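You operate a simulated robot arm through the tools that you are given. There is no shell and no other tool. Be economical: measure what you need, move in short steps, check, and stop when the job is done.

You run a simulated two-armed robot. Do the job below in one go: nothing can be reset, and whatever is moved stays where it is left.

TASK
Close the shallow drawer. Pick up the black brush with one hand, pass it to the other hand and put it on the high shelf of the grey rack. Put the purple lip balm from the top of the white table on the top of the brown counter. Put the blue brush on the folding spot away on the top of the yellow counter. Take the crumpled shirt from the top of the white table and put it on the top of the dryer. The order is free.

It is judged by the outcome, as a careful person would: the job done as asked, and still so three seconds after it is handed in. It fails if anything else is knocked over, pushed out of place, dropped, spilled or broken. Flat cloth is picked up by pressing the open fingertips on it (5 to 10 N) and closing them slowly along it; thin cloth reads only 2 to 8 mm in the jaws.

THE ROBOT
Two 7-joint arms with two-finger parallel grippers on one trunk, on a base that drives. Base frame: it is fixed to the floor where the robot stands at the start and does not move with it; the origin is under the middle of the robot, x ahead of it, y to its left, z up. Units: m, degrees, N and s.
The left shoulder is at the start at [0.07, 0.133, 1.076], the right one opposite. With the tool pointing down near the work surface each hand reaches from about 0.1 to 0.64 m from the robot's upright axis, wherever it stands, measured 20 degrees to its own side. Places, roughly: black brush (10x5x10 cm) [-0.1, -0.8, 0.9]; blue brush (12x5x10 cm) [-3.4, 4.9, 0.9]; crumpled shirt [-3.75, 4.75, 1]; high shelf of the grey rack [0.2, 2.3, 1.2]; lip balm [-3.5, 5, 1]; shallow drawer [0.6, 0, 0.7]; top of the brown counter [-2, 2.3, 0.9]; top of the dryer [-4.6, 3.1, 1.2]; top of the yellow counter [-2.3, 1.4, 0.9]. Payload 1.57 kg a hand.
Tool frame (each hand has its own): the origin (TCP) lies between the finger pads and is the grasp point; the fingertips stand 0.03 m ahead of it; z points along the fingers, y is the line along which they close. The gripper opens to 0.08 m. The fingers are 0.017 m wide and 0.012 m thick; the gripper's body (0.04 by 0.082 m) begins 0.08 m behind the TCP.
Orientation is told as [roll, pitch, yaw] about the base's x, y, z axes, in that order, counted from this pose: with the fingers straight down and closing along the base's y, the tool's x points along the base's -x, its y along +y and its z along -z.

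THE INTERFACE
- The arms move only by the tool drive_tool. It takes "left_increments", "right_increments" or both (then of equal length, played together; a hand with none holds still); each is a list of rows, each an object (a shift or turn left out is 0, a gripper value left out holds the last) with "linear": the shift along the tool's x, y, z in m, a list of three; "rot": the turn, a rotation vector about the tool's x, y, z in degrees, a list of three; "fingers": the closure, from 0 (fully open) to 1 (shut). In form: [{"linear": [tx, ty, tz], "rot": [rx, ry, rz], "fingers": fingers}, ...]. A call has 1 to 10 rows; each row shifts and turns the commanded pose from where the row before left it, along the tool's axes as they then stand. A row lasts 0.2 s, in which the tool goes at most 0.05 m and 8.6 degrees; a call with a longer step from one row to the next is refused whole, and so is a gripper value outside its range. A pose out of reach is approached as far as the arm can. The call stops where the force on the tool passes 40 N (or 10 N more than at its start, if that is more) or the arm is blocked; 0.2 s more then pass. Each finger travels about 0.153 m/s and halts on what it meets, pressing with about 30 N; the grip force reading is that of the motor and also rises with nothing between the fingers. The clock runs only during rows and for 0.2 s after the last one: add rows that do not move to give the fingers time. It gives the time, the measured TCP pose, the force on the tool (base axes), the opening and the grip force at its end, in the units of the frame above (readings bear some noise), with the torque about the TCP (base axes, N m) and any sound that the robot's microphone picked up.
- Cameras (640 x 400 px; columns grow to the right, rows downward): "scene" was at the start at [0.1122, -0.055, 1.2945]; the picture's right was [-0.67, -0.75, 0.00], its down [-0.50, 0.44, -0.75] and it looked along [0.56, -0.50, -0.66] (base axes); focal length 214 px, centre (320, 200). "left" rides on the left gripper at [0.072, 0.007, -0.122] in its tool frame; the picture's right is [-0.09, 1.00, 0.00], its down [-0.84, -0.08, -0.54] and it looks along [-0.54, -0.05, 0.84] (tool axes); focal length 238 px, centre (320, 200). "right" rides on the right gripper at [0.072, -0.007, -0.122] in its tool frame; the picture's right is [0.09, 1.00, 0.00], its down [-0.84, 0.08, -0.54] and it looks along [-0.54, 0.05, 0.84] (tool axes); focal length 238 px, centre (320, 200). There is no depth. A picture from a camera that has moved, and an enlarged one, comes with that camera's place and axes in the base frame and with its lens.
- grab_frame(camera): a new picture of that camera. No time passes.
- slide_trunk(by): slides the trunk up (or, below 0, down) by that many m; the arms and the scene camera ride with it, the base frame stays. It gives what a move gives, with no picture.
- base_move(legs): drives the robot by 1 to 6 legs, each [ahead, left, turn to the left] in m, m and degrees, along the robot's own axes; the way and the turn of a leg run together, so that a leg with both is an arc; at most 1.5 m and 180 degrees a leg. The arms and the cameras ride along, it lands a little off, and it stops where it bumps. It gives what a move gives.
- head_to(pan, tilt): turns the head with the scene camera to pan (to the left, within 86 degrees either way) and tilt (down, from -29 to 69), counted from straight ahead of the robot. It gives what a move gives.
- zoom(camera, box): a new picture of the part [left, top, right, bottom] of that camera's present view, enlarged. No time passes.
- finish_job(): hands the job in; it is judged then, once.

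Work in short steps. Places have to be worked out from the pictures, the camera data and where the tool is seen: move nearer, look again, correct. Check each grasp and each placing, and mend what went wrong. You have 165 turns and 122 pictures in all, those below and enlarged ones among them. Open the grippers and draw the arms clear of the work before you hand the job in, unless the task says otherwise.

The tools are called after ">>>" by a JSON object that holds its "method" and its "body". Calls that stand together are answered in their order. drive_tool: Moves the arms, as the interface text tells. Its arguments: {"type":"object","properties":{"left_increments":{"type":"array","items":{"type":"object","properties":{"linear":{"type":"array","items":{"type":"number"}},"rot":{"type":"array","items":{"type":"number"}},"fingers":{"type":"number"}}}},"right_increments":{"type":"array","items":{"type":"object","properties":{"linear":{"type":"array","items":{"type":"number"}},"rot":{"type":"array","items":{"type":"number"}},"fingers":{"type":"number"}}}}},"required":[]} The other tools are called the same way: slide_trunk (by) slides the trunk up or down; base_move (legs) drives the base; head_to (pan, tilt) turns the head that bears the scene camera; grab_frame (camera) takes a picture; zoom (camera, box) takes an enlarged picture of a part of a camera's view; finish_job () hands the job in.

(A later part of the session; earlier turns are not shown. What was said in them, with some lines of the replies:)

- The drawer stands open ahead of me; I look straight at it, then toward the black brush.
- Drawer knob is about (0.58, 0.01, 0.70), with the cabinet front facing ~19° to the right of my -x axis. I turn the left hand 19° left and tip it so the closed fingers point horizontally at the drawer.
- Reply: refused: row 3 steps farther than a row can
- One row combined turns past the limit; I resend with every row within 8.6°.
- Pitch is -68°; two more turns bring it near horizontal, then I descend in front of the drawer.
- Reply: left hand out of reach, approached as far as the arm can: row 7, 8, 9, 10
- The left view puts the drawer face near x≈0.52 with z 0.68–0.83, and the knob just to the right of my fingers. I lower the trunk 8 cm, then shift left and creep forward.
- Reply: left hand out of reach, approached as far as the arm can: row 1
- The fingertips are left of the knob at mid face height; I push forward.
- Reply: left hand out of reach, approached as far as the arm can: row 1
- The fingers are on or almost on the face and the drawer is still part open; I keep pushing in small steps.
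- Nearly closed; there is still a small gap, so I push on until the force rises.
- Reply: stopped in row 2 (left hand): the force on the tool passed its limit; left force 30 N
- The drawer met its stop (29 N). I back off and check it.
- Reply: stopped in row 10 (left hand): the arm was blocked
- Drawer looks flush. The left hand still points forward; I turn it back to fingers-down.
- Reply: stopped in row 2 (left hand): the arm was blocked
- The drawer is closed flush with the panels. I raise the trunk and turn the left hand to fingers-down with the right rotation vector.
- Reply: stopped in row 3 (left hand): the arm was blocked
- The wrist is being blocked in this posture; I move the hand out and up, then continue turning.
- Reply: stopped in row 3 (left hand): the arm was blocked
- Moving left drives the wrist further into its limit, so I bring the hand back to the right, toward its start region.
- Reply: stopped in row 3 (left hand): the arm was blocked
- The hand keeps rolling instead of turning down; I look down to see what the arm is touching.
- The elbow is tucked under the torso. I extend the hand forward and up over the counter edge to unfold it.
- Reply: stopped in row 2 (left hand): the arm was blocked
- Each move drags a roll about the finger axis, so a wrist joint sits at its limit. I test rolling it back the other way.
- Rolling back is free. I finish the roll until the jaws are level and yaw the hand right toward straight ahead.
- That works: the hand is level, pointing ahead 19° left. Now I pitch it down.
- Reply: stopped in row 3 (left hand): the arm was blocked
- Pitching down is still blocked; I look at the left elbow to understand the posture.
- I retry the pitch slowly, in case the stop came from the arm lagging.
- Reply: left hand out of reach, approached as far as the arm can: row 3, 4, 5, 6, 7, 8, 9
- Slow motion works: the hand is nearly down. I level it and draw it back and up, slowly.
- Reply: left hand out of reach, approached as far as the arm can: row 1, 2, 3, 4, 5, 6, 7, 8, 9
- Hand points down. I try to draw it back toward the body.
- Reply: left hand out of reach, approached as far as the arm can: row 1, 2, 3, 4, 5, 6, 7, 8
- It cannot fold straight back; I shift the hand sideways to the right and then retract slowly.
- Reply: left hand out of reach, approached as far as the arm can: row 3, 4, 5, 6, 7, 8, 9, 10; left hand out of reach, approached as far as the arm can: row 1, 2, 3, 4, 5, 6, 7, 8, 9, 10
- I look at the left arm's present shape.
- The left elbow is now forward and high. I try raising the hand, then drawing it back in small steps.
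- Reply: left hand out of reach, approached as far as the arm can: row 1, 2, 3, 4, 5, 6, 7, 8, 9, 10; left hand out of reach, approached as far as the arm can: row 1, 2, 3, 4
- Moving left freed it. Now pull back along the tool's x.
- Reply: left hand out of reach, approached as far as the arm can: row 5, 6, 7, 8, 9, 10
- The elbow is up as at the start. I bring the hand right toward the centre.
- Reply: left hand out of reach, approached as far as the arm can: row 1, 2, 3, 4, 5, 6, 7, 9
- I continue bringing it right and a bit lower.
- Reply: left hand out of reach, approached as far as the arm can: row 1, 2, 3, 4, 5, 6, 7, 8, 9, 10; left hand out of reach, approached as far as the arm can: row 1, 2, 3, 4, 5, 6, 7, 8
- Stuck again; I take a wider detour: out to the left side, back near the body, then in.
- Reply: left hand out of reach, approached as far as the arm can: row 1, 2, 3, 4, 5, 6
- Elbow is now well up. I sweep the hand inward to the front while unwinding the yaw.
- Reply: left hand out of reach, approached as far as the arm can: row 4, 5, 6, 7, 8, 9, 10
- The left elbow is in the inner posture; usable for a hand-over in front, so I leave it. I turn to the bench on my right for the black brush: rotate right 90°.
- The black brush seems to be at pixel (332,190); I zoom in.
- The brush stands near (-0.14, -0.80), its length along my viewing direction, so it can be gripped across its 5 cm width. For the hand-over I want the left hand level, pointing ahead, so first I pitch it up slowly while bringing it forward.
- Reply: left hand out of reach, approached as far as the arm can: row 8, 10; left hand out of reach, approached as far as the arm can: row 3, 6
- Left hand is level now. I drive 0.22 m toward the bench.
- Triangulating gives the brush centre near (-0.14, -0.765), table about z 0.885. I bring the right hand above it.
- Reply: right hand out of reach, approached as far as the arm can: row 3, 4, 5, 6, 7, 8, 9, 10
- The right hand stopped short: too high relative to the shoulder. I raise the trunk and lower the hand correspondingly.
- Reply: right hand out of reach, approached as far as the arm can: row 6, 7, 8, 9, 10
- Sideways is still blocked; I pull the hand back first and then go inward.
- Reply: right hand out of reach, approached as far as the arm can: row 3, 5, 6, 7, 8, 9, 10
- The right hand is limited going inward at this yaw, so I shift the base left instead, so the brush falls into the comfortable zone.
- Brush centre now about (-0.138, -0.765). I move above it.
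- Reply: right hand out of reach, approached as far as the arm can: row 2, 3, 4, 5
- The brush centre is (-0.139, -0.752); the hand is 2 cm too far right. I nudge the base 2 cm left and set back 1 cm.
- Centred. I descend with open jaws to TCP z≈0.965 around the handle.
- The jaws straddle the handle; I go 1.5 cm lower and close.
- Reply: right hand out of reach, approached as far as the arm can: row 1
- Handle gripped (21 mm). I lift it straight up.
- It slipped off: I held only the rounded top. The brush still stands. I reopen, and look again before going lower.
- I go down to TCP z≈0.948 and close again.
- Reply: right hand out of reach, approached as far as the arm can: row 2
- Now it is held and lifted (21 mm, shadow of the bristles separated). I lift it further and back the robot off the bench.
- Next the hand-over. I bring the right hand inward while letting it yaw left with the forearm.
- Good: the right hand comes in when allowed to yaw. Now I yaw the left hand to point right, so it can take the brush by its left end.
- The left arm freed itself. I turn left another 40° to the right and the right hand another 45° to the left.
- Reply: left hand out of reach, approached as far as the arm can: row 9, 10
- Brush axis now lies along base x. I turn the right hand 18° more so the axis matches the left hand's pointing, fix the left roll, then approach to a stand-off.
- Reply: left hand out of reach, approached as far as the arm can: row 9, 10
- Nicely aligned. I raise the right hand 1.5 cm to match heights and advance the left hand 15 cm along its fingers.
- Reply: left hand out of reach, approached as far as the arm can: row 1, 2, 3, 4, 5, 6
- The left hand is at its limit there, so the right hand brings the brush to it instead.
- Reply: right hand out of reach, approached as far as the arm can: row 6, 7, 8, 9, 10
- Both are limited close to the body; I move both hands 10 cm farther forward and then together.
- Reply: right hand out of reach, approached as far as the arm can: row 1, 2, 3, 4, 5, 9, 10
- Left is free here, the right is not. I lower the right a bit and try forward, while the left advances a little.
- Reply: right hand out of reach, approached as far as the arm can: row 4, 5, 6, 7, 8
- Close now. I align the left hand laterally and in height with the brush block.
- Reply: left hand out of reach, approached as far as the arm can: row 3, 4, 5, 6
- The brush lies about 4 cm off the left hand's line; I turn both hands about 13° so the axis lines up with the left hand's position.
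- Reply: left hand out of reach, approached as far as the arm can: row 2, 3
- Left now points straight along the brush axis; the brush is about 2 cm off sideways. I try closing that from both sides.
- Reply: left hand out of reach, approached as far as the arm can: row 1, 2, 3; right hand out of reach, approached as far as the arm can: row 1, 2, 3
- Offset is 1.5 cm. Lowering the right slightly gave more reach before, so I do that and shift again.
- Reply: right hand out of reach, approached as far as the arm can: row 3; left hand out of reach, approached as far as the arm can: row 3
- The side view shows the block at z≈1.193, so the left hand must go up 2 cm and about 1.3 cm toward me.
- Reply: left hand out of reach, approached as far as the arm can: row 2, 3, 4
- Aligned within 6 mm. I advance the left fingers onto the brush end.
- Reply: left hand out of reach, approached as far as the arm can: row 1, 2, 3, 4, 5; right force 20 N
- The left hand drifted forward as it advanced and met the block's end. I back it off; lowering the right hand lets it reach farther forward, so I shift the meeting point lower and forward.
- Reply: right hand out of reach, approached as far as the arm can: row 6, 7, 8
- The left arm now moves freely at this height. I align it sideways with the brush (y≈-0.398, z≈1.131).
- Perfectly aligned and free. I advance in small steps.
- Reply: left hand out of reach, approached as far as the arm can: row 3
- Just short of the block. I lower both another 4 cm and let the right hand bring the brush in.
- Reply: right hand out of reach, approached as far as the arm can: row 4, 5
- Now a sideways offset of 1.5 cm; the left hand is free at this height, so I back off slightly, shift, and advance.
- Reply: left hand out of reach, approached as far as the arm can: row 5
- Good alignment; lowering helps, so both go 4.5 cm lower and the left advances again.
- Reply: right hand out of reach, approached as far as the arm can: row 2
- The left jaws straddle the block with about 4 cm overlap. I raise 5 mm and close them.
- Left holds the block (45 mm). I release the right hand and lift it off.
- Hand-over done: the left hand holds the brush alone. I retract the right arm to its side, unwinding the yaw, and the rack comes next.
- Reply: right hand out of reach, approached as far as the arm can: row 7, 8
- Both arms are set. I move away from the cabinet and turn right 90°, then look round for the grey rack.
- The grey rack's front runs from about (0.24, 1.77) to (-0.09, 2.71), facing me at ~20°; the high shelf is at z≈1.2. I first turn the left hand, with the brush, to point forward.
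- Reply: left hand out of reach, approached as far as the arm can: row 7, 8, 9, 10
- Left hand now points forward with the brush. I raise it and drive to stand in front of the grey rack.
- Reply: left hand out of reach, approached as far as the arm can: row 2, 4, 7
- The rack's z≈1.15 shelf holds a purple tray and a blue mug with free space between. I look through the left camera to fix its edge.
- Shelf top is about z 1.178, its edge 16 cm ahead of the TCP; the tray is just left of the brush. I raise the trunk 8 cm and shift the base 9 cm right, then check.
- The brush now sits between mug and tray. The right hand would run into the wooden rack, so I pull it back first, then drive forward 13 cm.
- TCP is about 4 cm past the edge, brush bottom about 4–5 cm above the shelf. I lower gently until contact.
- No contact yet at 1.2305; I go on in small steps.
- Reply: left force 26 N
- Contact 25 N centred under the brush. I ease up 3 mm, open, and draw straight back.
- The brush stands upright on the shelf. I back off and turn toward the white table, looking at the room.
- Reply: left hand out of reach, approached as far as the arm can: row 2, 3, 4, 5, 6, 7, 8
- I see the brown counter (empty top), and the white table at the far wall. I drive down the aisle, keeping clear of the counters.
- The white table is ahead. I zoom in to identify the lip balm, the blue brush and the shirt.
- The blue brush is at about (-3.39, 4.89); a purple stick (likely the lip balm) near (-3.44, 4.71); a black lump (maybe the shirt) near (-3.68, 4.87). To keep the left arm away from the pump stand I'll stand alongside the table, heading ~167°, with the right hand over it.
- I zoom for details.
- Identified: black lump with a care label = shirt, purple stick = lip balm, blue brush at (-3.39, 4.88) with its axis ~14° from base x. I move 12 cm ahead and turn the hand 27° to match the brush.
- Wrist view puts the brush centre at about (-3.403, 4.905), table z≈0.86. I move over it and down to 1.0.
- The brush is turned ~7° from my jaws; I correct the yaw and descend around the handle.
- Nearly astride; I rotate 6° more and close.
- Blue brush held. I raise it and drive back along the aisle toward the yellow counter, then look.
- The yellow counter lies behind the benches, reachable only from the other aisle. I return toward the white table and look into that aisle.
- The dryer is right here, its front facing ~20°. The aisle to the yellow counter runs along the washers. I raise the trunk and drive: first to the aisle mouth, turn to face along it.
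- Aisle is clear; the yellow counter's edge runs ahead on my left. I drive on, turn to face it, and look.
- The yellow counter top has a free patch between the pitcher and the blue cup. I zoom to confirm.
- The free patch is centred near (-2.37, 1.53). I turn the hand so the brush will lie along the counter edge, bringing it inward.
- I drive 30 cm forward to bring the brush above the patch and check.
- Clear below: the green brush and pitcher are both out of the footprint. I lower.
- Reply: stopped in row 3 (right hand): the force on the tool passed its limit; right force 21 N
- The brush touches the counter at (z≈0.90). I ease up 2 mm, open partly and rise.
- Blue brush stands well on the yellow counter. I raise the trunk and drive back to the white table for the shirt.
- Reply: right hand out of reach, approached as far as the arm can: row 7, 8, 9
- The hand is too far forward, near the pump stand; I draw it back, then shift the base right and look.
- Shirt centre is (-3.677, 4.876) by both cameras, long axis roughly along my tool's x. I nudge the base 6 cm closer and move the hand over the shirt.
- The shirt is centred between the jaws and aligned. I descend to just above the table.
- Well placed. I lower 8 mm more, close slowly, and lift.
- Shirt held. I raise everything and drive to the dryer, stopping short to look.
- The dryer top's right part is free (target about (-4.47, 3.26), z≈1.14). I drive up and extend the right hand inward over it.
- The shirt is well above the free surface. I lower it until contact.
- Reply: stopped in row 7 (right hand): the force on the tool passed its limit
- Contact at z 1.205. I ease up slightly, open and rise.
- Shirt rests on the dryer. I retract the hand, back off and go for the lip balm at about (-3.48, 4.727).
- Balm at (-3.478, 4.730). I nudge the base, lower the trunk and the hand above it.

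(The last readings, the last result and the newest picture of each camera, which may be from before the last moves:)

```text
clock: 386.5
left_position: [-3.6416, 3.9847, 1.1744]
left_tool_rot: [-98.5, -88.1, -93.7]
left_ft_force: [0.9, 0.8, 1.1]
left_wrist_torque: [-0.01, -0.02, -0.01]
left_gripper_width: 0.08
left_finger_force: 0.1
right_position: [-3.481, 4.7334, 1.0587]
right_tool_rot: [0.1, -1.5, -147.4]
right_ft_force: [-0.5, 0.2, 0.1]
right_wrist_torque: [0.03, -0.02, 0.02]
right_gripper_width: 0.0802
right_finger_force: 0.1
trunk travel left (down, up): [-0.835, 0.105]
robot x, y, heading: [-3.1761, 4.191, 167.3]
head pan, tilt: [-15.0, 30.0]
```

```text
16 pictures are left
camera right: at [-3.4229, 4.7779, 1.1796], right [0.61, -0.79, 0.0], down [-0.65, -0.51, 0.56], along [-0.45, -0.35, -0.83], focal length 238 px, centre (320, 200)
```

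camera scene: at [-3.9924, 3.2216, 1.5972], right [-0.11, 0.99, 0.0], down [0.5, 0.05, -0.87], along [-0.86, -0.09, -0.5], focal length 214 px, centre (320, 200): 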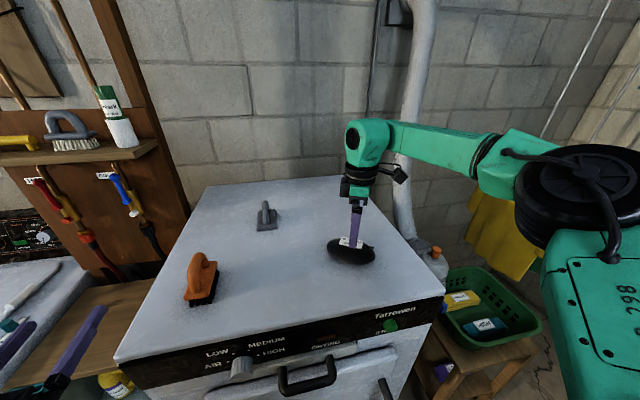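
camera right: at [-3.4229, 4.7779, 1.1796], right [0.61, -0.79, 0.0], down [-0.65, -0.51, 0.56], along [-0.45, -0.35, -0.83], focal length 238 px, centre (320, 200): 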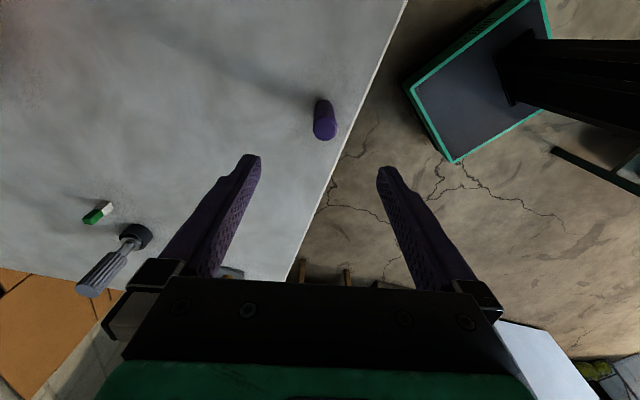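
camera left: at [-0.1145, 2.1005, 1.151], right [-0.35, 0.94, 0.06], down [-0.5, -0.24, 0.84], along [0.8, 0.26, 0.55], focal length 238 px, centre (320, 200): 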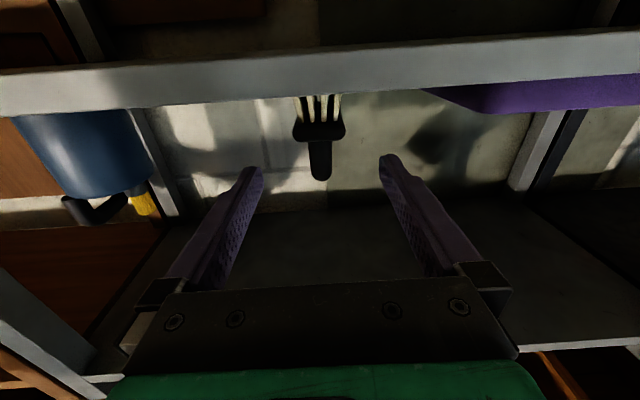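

The balm is centred. I descend to z≈0.917 and close gently.

>>> {"method": "drive_tool", "body": {"right_increments": [{"linear": [0, 0.003, 0.03]}, {"linear": [0, 0, 0.03]}, {"linear": [0, 0, 0.03]}, {"linear": [0, 0, 0.03]}, {"linear": [0, 0, 0.02]}, {"fingers": 0.4}, {"fingers": 0.6}, {"fingers": 0.8}, {"fingers": 1}, {"fingers": 1}]}}

>>> {"method": "drive_tool", "body": {"right_increments": [{"linear": [0, 0, -0.015]}, {"linear": [0, 0, -0.03]}, {"linear": [0, 0, -0.035]}, {"linear": [0, 0, -0.035]}, {"linear": [0, 0, -0.035]}, {"linear": [0, 0, -0.035]}]}}

>>> {"method": "grab_frame", "body": {"camera": "right"}}

```text
clock: 388.7
left_position: [-3.6411, 3.9852, 1.1741]
left_tool_rot: [-99.6, -88.1, -92.7]
left_ft_force: [-0.2, 0.4, -0.1]
left_wrist_torque: [0.01, 0.0, -0.02]
left_gripper_width: 0.0801
left_finger_force: 0.0
right_position: [-3.4834, 4.7267, 0.9198]
right_tool_rot: [0.1, -1.5, -147.4]
right_ft_force: [-0.3, 0.6, 0.1]
right_wrist_torque: [0.03, 0.01, 0.01]
right_gripper_width: 0.024
right_finger_force: 29.7
trunk travel left (down, up): [-0.835, 0.105]
robot x, y, heading: [-3.178, 4.1947, 167.3]
head pan, tilt: [-15.0, 30.0]
```

```text
clock: 390.1
left_position: [-3.6417, 3.983, 1.1739]
left_tool_rot: [-100.1, -88.1, -92.0]
left_ft_force: [0.5, -0.2, 0.0]
left_wrist_torque: [-0.01, 0.0, -0.01]
left_gripper_width: 0.0802
left_finger_force: 0.0
right_position: [-3.4778, 4.7298, 1.106]
right_tool_rot: [0.1, -1.4, -147.5]
right_ft_force: [-0.5, -1.4, -0.6]
right_wrist_torque: [0.03, -0.04, 0.0]
right_gripper_width: 0.0241
right_finger_force: 29.7
trunk travel left (down, up): [-0.835, 0.105]
robot x, y, heading: [-3.18, 4.1902, 167.2]
head pan, tilt: [-15.0, 30.0]
```

```text
15 pictures are left
camera right: at [-3.4192, 4.775, 1.2262], right [0.61, -0.79, 0.0], down [-0.65, -0.51, 0.56], along [-0.44, -0.34, -0.83], focal length 238 px, centre (320, 200)
```

right: 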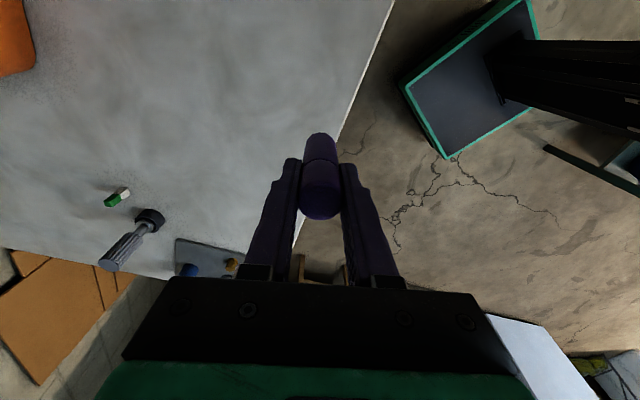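

Balm held upright (24 mm). I raise and drive round to the front of the brown counter.

>>> {"method": "slide_trunk", "body": {"by": 0.1}}

>>> {"method": "base_move", "body": {"legs": [[-0.3, -0.17, 0], [-0.76, 0.03, 0], [0, 0, -43.7], [-0.74, -0.117, 0], [-0.74, -0.117, 0], [-0.6, 0.4, 0]]}}

>>> {"method": "base_move", "body": {"legs": [[0, 0, 77]]}}

>>> {"method": "head_to", "body": {"pan": -15, "tilt": 35}}

>>> {"method": "grab_frame", "body": {"camera": "scene"}}

```text
clock: 391.4
left_position: [-3.6414, 3.9844, 1.2734]
left_tool_rot: [-99.5, -88.1, -92.6]
left_ft_force: [0.7, 0.6, 0.3]
left_wrist_torque: [-0.02, -0.01, 0.0]
left_gripper_width: 0.0801
left_finger_force: 0.1
right_position: [-3.4788, 4.7307, 1.2037]
right_tool_rot: [0.0, -1.4, -147.4]
right_ft_force: [-0.6, -0.4, 0.7]
right_wrist_torque: [0.0, 0.0, -0.01]
right_gripper_width: 0.0239
right_finger_force: 30.3
trunk travel left (down, up): [-0.935, 0.005]
robot x, y, heading: [-3.1803, 4.1938, 167.2]
head pan, tilt: [-15.0, 30.0]
```

```text
clock: 410.3
left_position: [-1.5751, 2.4294, 1.2729]
left_tool_rot: [-97.9, -88.1, -138.6]
left_ft_force: [1.0, -0.4, -0.9]
left_wrist_torque: [0.0, -0.01, 0.02]
left_gripper_width: 0.08
left_finger_force: 0.1
right_position: [-0.9388, 2.8496, 1.2038]
right_tool_rot: [0.2, -1.4, 168.2]
right_ft_force: [1.5, -0.1, 0.2]
right_wrist_torque: [0.0, -0.02, -0.02]
right_gripper_width: 0.0235
right_finger_force: 30.8
trunk travel left (down, up): [-0.935, 0.005]
robot x, y, heading: [-1.0971, 2.252, 123.2]
head pan, tilt: [-15.0, 30.0]
```

```text
clock: 414.0
left_position: [-1.3749, 1.8285, 1.2733]
left_tool_rot: [-99.8, -88.0, -60.0]
left_ft_force: [0.1, -0.6, -0.1]
left_wrist_torque: [-0.01, 0.0, 0.0]
left_gripper_width: 0.0798
left_finger_force: 0.1
right_position: [-1.6409, 2.5457, 1.2051]
right_tool_rot: [0.1, -1.5, -114.9]
right_ft_force: [0.1, -0.9, -0.4]
right_wrist_torque: [-0.02, 0.01, 0.04]
right_gripper_width: 0.0234
right_finger_force: 30.1
trunk travel left (down, up): [-0.935, 0.005]
robot x, y, heading: [-1.0976, 2.2529, -160.3]
head pan, tilt: [-15.0, 30.0]
```

```text
clock: 414.6
left_position: [-1.3758, 1.8283, 1.2732]
left_tool_rot: [-99.7, -88.0, -60.0]
left_ft_force: [0.0, 0.4, 1.1]
left_wrist_torque: [-0.01, 0.01, 0.01]
left_gripper_width: 0.0802
left_finger_force: 0.1
right_position: [-1.6407, 2.5445, 1.2035]
right_tool_rot: [0.1, -1.4, -114.9]
right_ft_force: [-1.3, 0.2, -0.4]
right_wrist_torque: [0.04, 0.0, 0.03]
right_gripper_width: 0.0234
right_finger_force: 29.9
trunk travel left (down, up): [-0.935, 0.005]
robot x, y, heading: [-1.0969, 2.252, -160.2]
head pan, tilt: [-15.0, 35.0]
```

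```text
14 pictures are left
camera scene: at [-1.2341, 2.2312, 1.5894], right [-0.08, 1.0, 0.0], down [0.57, 0.05, -0.82], along [-0.82, -0.07, -0.57], focal length 214 px, centre (320, 200)
```

scene: 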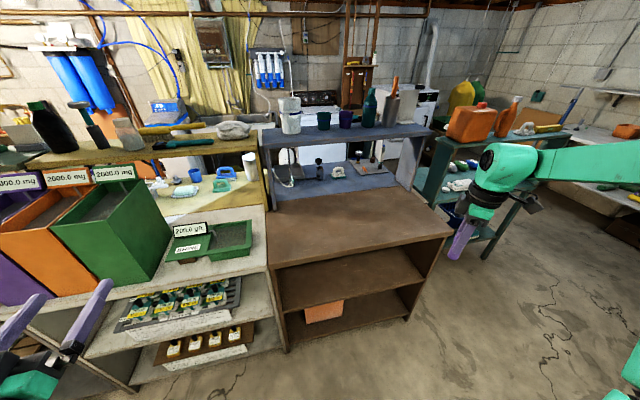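

The brown counter top is empty; target about (-1.99, 2.47). I drive up and extend the hand inward.

>>> {"method": "base_move", "body": {"legs": [[0.26, -0.2, 0]]}}

>>> {"method": "drive_tool", "body": {"right_increments": [{"linear": [-0.0283, 0.007, 0]}, {"linear": [-0.0283, 0.007, 0]}, {"linear": [-0.0283, 0.007, 0]}, {"linear": [-0.0283, 0.007, 0]}, {"linear": [-0.0283, 0.007, 0]}, {"linear": [-0.0283, 0.007, 0]}]}}

>>> {"method": "slide_trunk", "body": {"by": -0.12}}

>>> {"method": "grab_frame", "body": {"camera": "scene"}}

```text
clock: 416.8
left_position: [-1.6844, 1.9285, 1.2743]
left_tool_rot: [-102.2, -87.9, -57.4]
left_ft_force: [-0.3, -0.1, -0.4]
left_wrist_torque: [0.02, -0.07, 0.01]
left_gripper_width: 0.0801
left_finger_force: 0.1
right_position: [-1.9487, 2.646, 1.2065]
right_tool_rot: [-0.1, -1.5, -114.7]
right_ft_force: [0.2, -0.4, -0.3]
right_wrist_torque: [0.02, 0.04, -0.01]
right_gripper_width: 0.0236
right_finger_force: 29.5
trunk travel left (down, up): [-0.935, 0.005]
robot x, y, heading: [-1.4095, 2.3517, -160.1]
head pan, tilt: [-15.0, 35.0]
```

```text
clock: 418.2
left_position: [-1.6872, 1.9297, 1.2735]
left_tool_rot: [-98.1, -87.9, -61.5]
left_ft_force: [0.2, -0.9, 0.4]
left_wrist_torque: [0.03, 0.01, -0.01]
left_gripper_width: 0.08
left_finger_force: 0.1
right_position: [-1.9865, 2.4726, 1.2085]
right_tool_rot: [0.1, -1.5, -115.0]
right_ft_force: [-0.1, -0.4, -0.1]
right_wrist_torque: [-0.01, 0.01, -0.03]
right_gripper_width: 0.0234
right_finger_force: 30.3
trunk travel left (down, up): [-0.935, 0.005]
robot x, y, heading: [-1.4081, 2.3541, -160.2]
head pan, tilt: [-15.0, 35.0]
```

```text
clock: 419.7
left_position: [-1.6868, 1.9297, 1.1537]
left_tool_rot: [-99.6, -88.0, -59.8]
left_ft_force: [-1.3, -0.3, -0.3]
left_wrist_torque: [-0.03, 0.0, 0.0]
left_gripper_width: 0.0803
left_finger_force: 0.1
right_position: [-1.984, 2.4748, 1.0884]
right_tool_rot: [0.0, -1.5, -114.9]
right_ft_force: [-0.3, -0.2, 0.1]
right_wrist_torque: [-0.02, 0.0, 0.05]
right_gripper_width: 0.0236
right_finger_force: 29.9
trunk travel left (down, up): [-0.815, 0.125]
robot x, y, heading: [-1.411, 2.3555, -160.3]
head pan, tilt: [-15.0, 35.0]
```

```text
13 pictures are left
camera scene: at [-1.5453, 2.3324, 1.4694], right [-0.08, 1.0, 0.0], down [0.57, 0.05, -0.82], along [-0.82, -0.07, -0.57], focal length 214 px, centre (320, 200)
```

scene: 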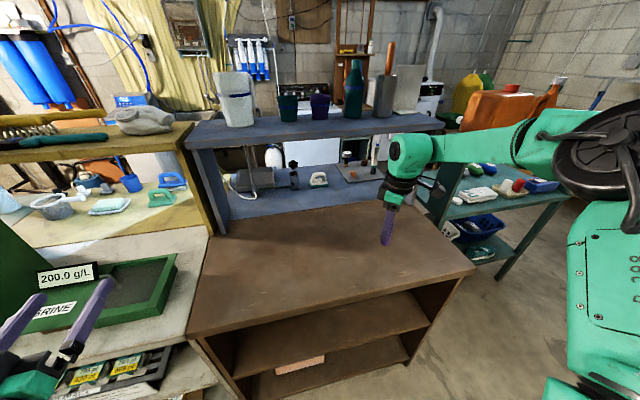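

The hand is over the counter. I lower until the balm touches.

>>> {"method": "drive_tool", "body": {"right_increments": [{"linear": [0, 0, 0.03]}, {"linear": [0, 0, 0.03]}, {"linear": [0, 0, 0.025]}, {"linear": [0, 0, 0.012]}, {}]}}

>>> {"method": "drive_tool", "body": {"right_increments": [{"linear": [0, 0, 0.005]}, {"linear": [0, 0, 0.005]}, {"linear": [0, 0, 0.005]}, {"linear": [0, 0, 0.005]}, {"linear": [0, 0, 0.005]}, {"linear": [0, 0, 0.005]}, {"linear": [0, 0, 0.005]}]}}

>>> {"method": "zoom", "body": {"camera": "scene", "box": [300, 120, 492, 280]}}

```text
clock: 420.9
left_position: [-1.6865, 1.9295, 1.1531]
left_tool_rot: [-99.8, -88.0, -59.9]
left_ft_force: [-0.5, 0.2, -0.7]
left_wrist_torque: [0.0, -0.01, 0.02]
left_gripper_width: 0.0801
left_finger_force: 0.0
right_position: [-1.9861, 2.4729, 0.9907]
right_tool_rot: [0.0, -1.5, -114.9]
right_ft_force: [0.0, 0.5, -0.3]
right_wrist_torque: [-0.04, 0.0, 0.0]
right_gripper_width: 0.0238
right_finger_force: 29.7
trunk travel left (down, up): [-0.815, 0.125]
robot x, y, heading: [-1.4118, 2.3526, -160.2]
head pan, tilt: [-15.0, 35.0]
```

```text
clock: 422.5
left_position: [-1.6824, 1.9295, 1.1554]
left_tool_rot: [-105.4, -88.0, -54.1]
left_ft_force: [0.1, 0.7, 0.3]
left_wrist_torque: [0.03, -0.02, 0.03]
left_gripper_width: 0.0797
left_finger_force: 0.0
right_position: [-1.9851, 2.4712, 0.9619]
right_tool_rot: [-0.5, -1.9, -115.0]
right_ft_force: [-4.0, 3.2, 25.3]
right_wrist_torque: [0.31, 0.08, 0.03]
right_gripper_width: 0.0239
right_finger_force: 29.7
trunk travel left (down, up): [-0.815, 0.125]
robot x, y, heading: [-1.4117, 2.3537, -159.9]
head pan, tilt: [-15.0, 35.0]
```

```text
2.50 times, centred on (396, 200) of scene
camera zoom: at [-1.5398, 2.3329, 1.4704], right [-0.08, 1.0, 0.0], down [0.57, 0.05, -0.82], along [-0.82, -0.07, -0.57], focal length 536 px, centre (130, 200)
```

zoom: 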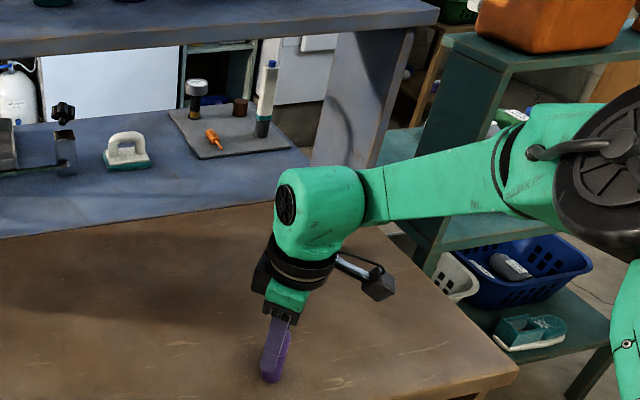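

Contact. I ease up 2 mm, open slowly, and rise.

>>> {"method": "drive_tool", "body": {"right_increments": [{"linear": [0, 0, -0.003]}, {}, {"fingers": 0.68}, {"fingers": 0.6}, {"fingers": 0.45}, {"fingers": 0.3}, {"fingers": 0.3}, {"linear": [0, 0, -0.02]}, {"linear": [0, 0, -0.03]}, {"linear": [0, 0, -0.04]}]}}

>>> {"method": "drive_tool", "body": {"right_increments": [{"linear": [0, 0, -0.04]}, {"linear": [0, 0, -0.04]}, {"linear": [0, 0, -0.03], "fingers": 0}, {"linear": [0.027, -0.007, 0]}, {"linear": [0.027, -0.007, 0]}]}}

>>> {"method": "zoom", "body": {"camera": "scene", "box": [300, 150, 492, 310]}}

```text
clock: 424.7
left_position: [-1.6855, 1.9295, 1.1527]
left_tool_rot: [-101.2, -88.0, -58.4]
left_ft_force: [-0.4, -0.6, 0.2]
left_wrist_torque: [0.02, 0.04, -0.04]
left_gripper_width: 0.0801
left_finger_force: 0.1
right_position: [-1.9844, 2.4742, 1.0512]
right_tool_rot: [0.0, -1.4, -114.8]
right_ft_force: [-0.1, 0.3, -0.4]
right_wrist_torque: [0.0, 0.01, 0.04]
right_gripper_width: 0.056
right_finger_force: 0.0
trunk travel left (down, up): [-0.815, 0.125]
robot x, y, heading: [-1.4072, 2.3548, -160.4]
head pan, tilt: [-15.0, 35.0]
```

```text
clock: 425.9
left_position: [-1.6866, 1.9315, 1.1548]
left_tool_rot: [-101.9, -88.1, -57.7]
left_ft_force: [0.0, -0.1, 1.2]
left_wrist_torque: [-0.01, -0.01, -0.01]
left_gripper_width: 0.08
left_finger_force: 0.0
right_position: [-1.9725, 2.5314, 1.1579]
right_tool_rot: [0.1, -1.5, -114.8]
right_ft_force: [-0.2, 0.5, 0.5]
right_wrist_torque: [-0.02, -0.02, -0.02]
right_gripper_width: 0.0799
right_finger_force: 0.0
trunk travel left (down, up): [-0.815, 0.125]
robot x, y, heading: [-1.4089, 2.3542, -160.1]
head pan, tilt: [-15.0, 35.0]
```

```text
2.50 times, centred on (396, 230) of scene
camera zoom: at [-1.5443, 2.3342, 1.4695], right [-0.08, 1.0, 0.0], down [0.57, 0.05, -0.82], along [-0.82, -0.07, -0.57], focal length 536 px, centre (130, 125)
```

zoom: 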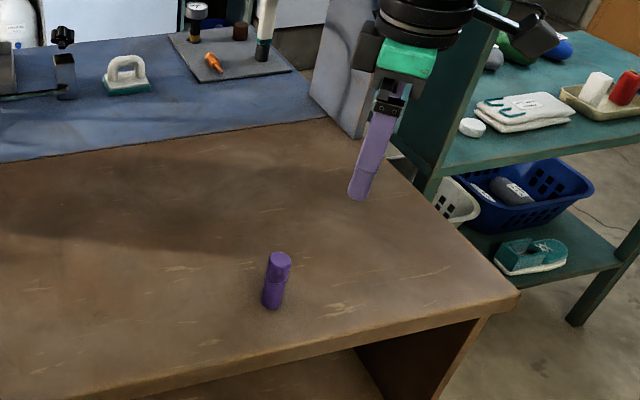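

The lip balm stands on the brown counter. I back the robot clear with both grippers open and hand in.

>>> {"method": "slide_trunk", "body": {"by": 0.1}}

>>> {"method": "base_move", "body": {"legs": [[-0.35, 0, 0]]}}

>>> {"method": "grab_frame", "body": {"camera": "scene"}}

```text
clock: 427.2
left_position: [-1.6869, 1.9303, 1.2528]
left_tool_rot: [-99.7, -88.1, -59.9]
left_ft_force: [0.0, 0.2, -0.4]
left_wrist_torque: [-0.01, 0.0, 0.01]
left_gripper_width: 0.08
left_finger_force: 0.0
right_position: [-1.9731, 2.531, 1.258]
right_tool_rot: [0.0, -1.4, -114.9]
right_ft_force: [0.7, 0.4, -0.4]
right_wrist_torque: [-0.04, -0.01, -0.03]
right_gripper_width: 0.0799
right_finger_force: 0.1
trunk travel left (down, up): [-0.915, 0.025]
robot x, y, heading: [-1.408, 2.3561, -160.2]
head pan, tilt: [-15.0, 35.0]
```

```text
clock: 429.5
left_position: [-1.3593, 2.0484, 1.2527]
left_tool_rot: [-95.7, -88.0, -63.9]
left_ft_force: [-0.6, 0.9, 0.9]
left_wrist_torque: [0.0, -0.02, 0.02]
left_gripper_width: 0.0802
left_finger_force: 0.0
right_position: [-1.6445, 2.6475, 1.2564]
right_tool_rot: [0.2, -1.3, -114.8]
right_ft_force: [-0.3, 1.1, 0.0]
right_wrist_torque: [-0.05, -0.02, 0.03]
right_gripper_width: 0.0801
right_finger_force: 0.1
trunk travel left (down, up): [-0.915, 0.025]
robot x, y, heading: [-1.0756, 2.4755, -160.1]
head pan, tilt: [-15.0, 35.0]
```

```text
10 pictures are left
camera scene: at [-1.2181, 2.4501, 1.569], right [-0.08, 1.0, 0.0], down [0.57, 0.05, -0.82], along [-0.81, -0.07, -0.58], focal length 214 px, centre (320, 200)
```

scene: 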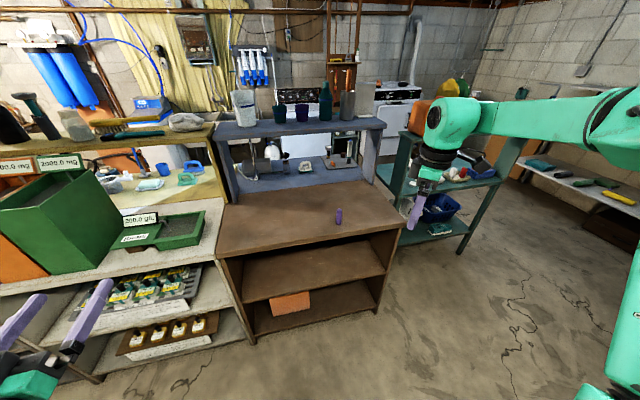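

Everything looks right. As a last check I look back at the drawer and the grey rack's shelf.

>>> {"method": "base_move", "body": {"legs": [[0, 0, 60]]}}

>>> {"method": "head_to", "body": {"pan": 48, "tilt": 15}}

>>> {"method": "grab_frame", "body": {"camera": "scene"}}

```text
clock: 432.6
left_position: [-0.8499, 2.0213, 1.2533]
left_tool_rot: [-99.9, -88.1, 0.1]
left_ft_force: [0.1, -0.2, 0.2]
left_wrist_torque: [-0.01, -0.02, 0.01]
left_gripper_width: 0.08
left_finger_force: 0.0
right_position: [-1.5129, 2.0746, 1.2572]
right_tool_rot: [0.2, -1.4, -55.1]
right_ft_force: [-0.3, -0.4, 0.0]
right_wrist_torque: [-0.02, -0.01, -0.01]
right_gripper_width: 0.0801
right_finger_force: 0.1
trunk travel left (down, up): [-0.915, 0.025]
robot x, y, heading: [-1.0777, 2.4756, -100.4]
head pan, tilt: [-15.0, 35.0]
```

```text
clock: 433.9
left_position: [-0.8494, 2.0214, 1.2536]
left_tool_rot: [-99.7, -88.1, -0.1]
left_ft_force: [0.1, 0.6, 0.1]
left_wrist_torque: [0.02, 0.03, -0.02]
left_gripper_width: 0.08
left_finger_force: 0.1
right_position: [-1.5148, 2.0745, 1.2577]
right_tool_rot: [0.0, -1.4, -55.0]
right_ft_force: [1.0, 0.1, -1.3]
right_wrist_torque: [0.03, 0.02, 0.02]
right_gripper_width: 0.0798
right_finger_force: 0.1
trunk travel left (down, up): [-0.915, 0.025]
robot x, y, heading: [-1.0786, 2.4735, -100.5]
head pan, tilt: [48.0, 15.0]
```

```text
9 pictures are left
camera scene: at [-1.0319, 2.3522, 1.6014], right [-0.79, -0.61, 0.0], down [-0.16, 0.21, -0.97], along [0.59, -0.77, -0.26], focal length 214 px, centre (320, 200)
```

scene: 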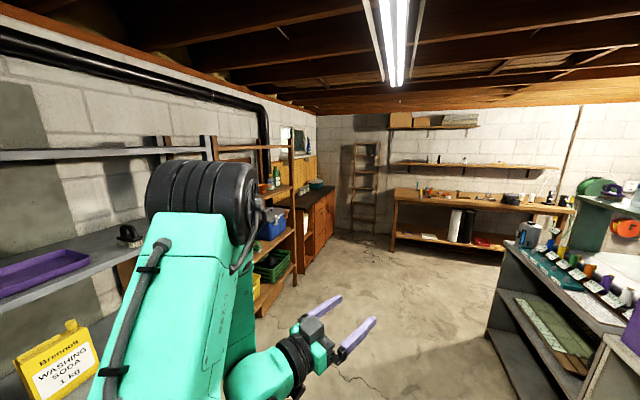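

The cabinet face at (315,215) is flush, and the black brush stands on the shelf at (130,237). I zoom once on the drawer to be sure.

>>> {"method": "zoom", "body": {"camera": "scene", "box": [270, 170, 350, 270]}}

```text
4.00 times, centred on (310, 220) of scene
camera zoom: at [-1.0319, 2.3522, 1.6014], right [-0.79, -0.61, 0.0], down [-0.16, 0.21, -0.97], along [0.59, -0.77, -0.26], focal length 858 px, centre (360, 120)
```

zoom: 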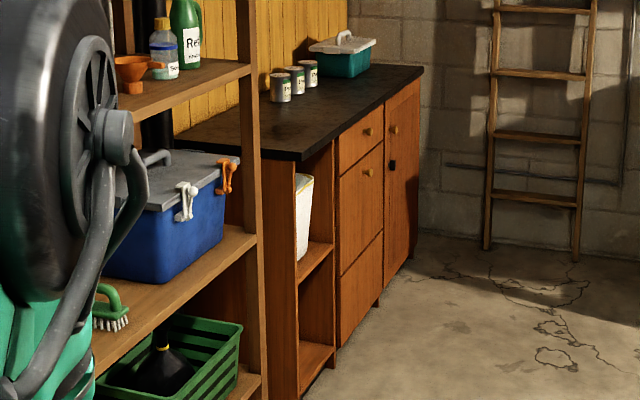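

The drawer is fully closed, all items are placed, and both hands are open and clear; I hand in.

>>> {"method": "finish_job", "body": {}}

```text
The job is handed in.
```

I finished all five tasks and handed the job in:
- **Drawer:** the shallow drawer is closed.
- **Black brush:** I passed it from the right hand to the left, and it stands on the high shelf of the grey rack.
- **Lip balm:** it stands on the brown counter.
- **Blue brush:** it is on the yellow counter.
- **Shirt:** it is on top of the dryer.
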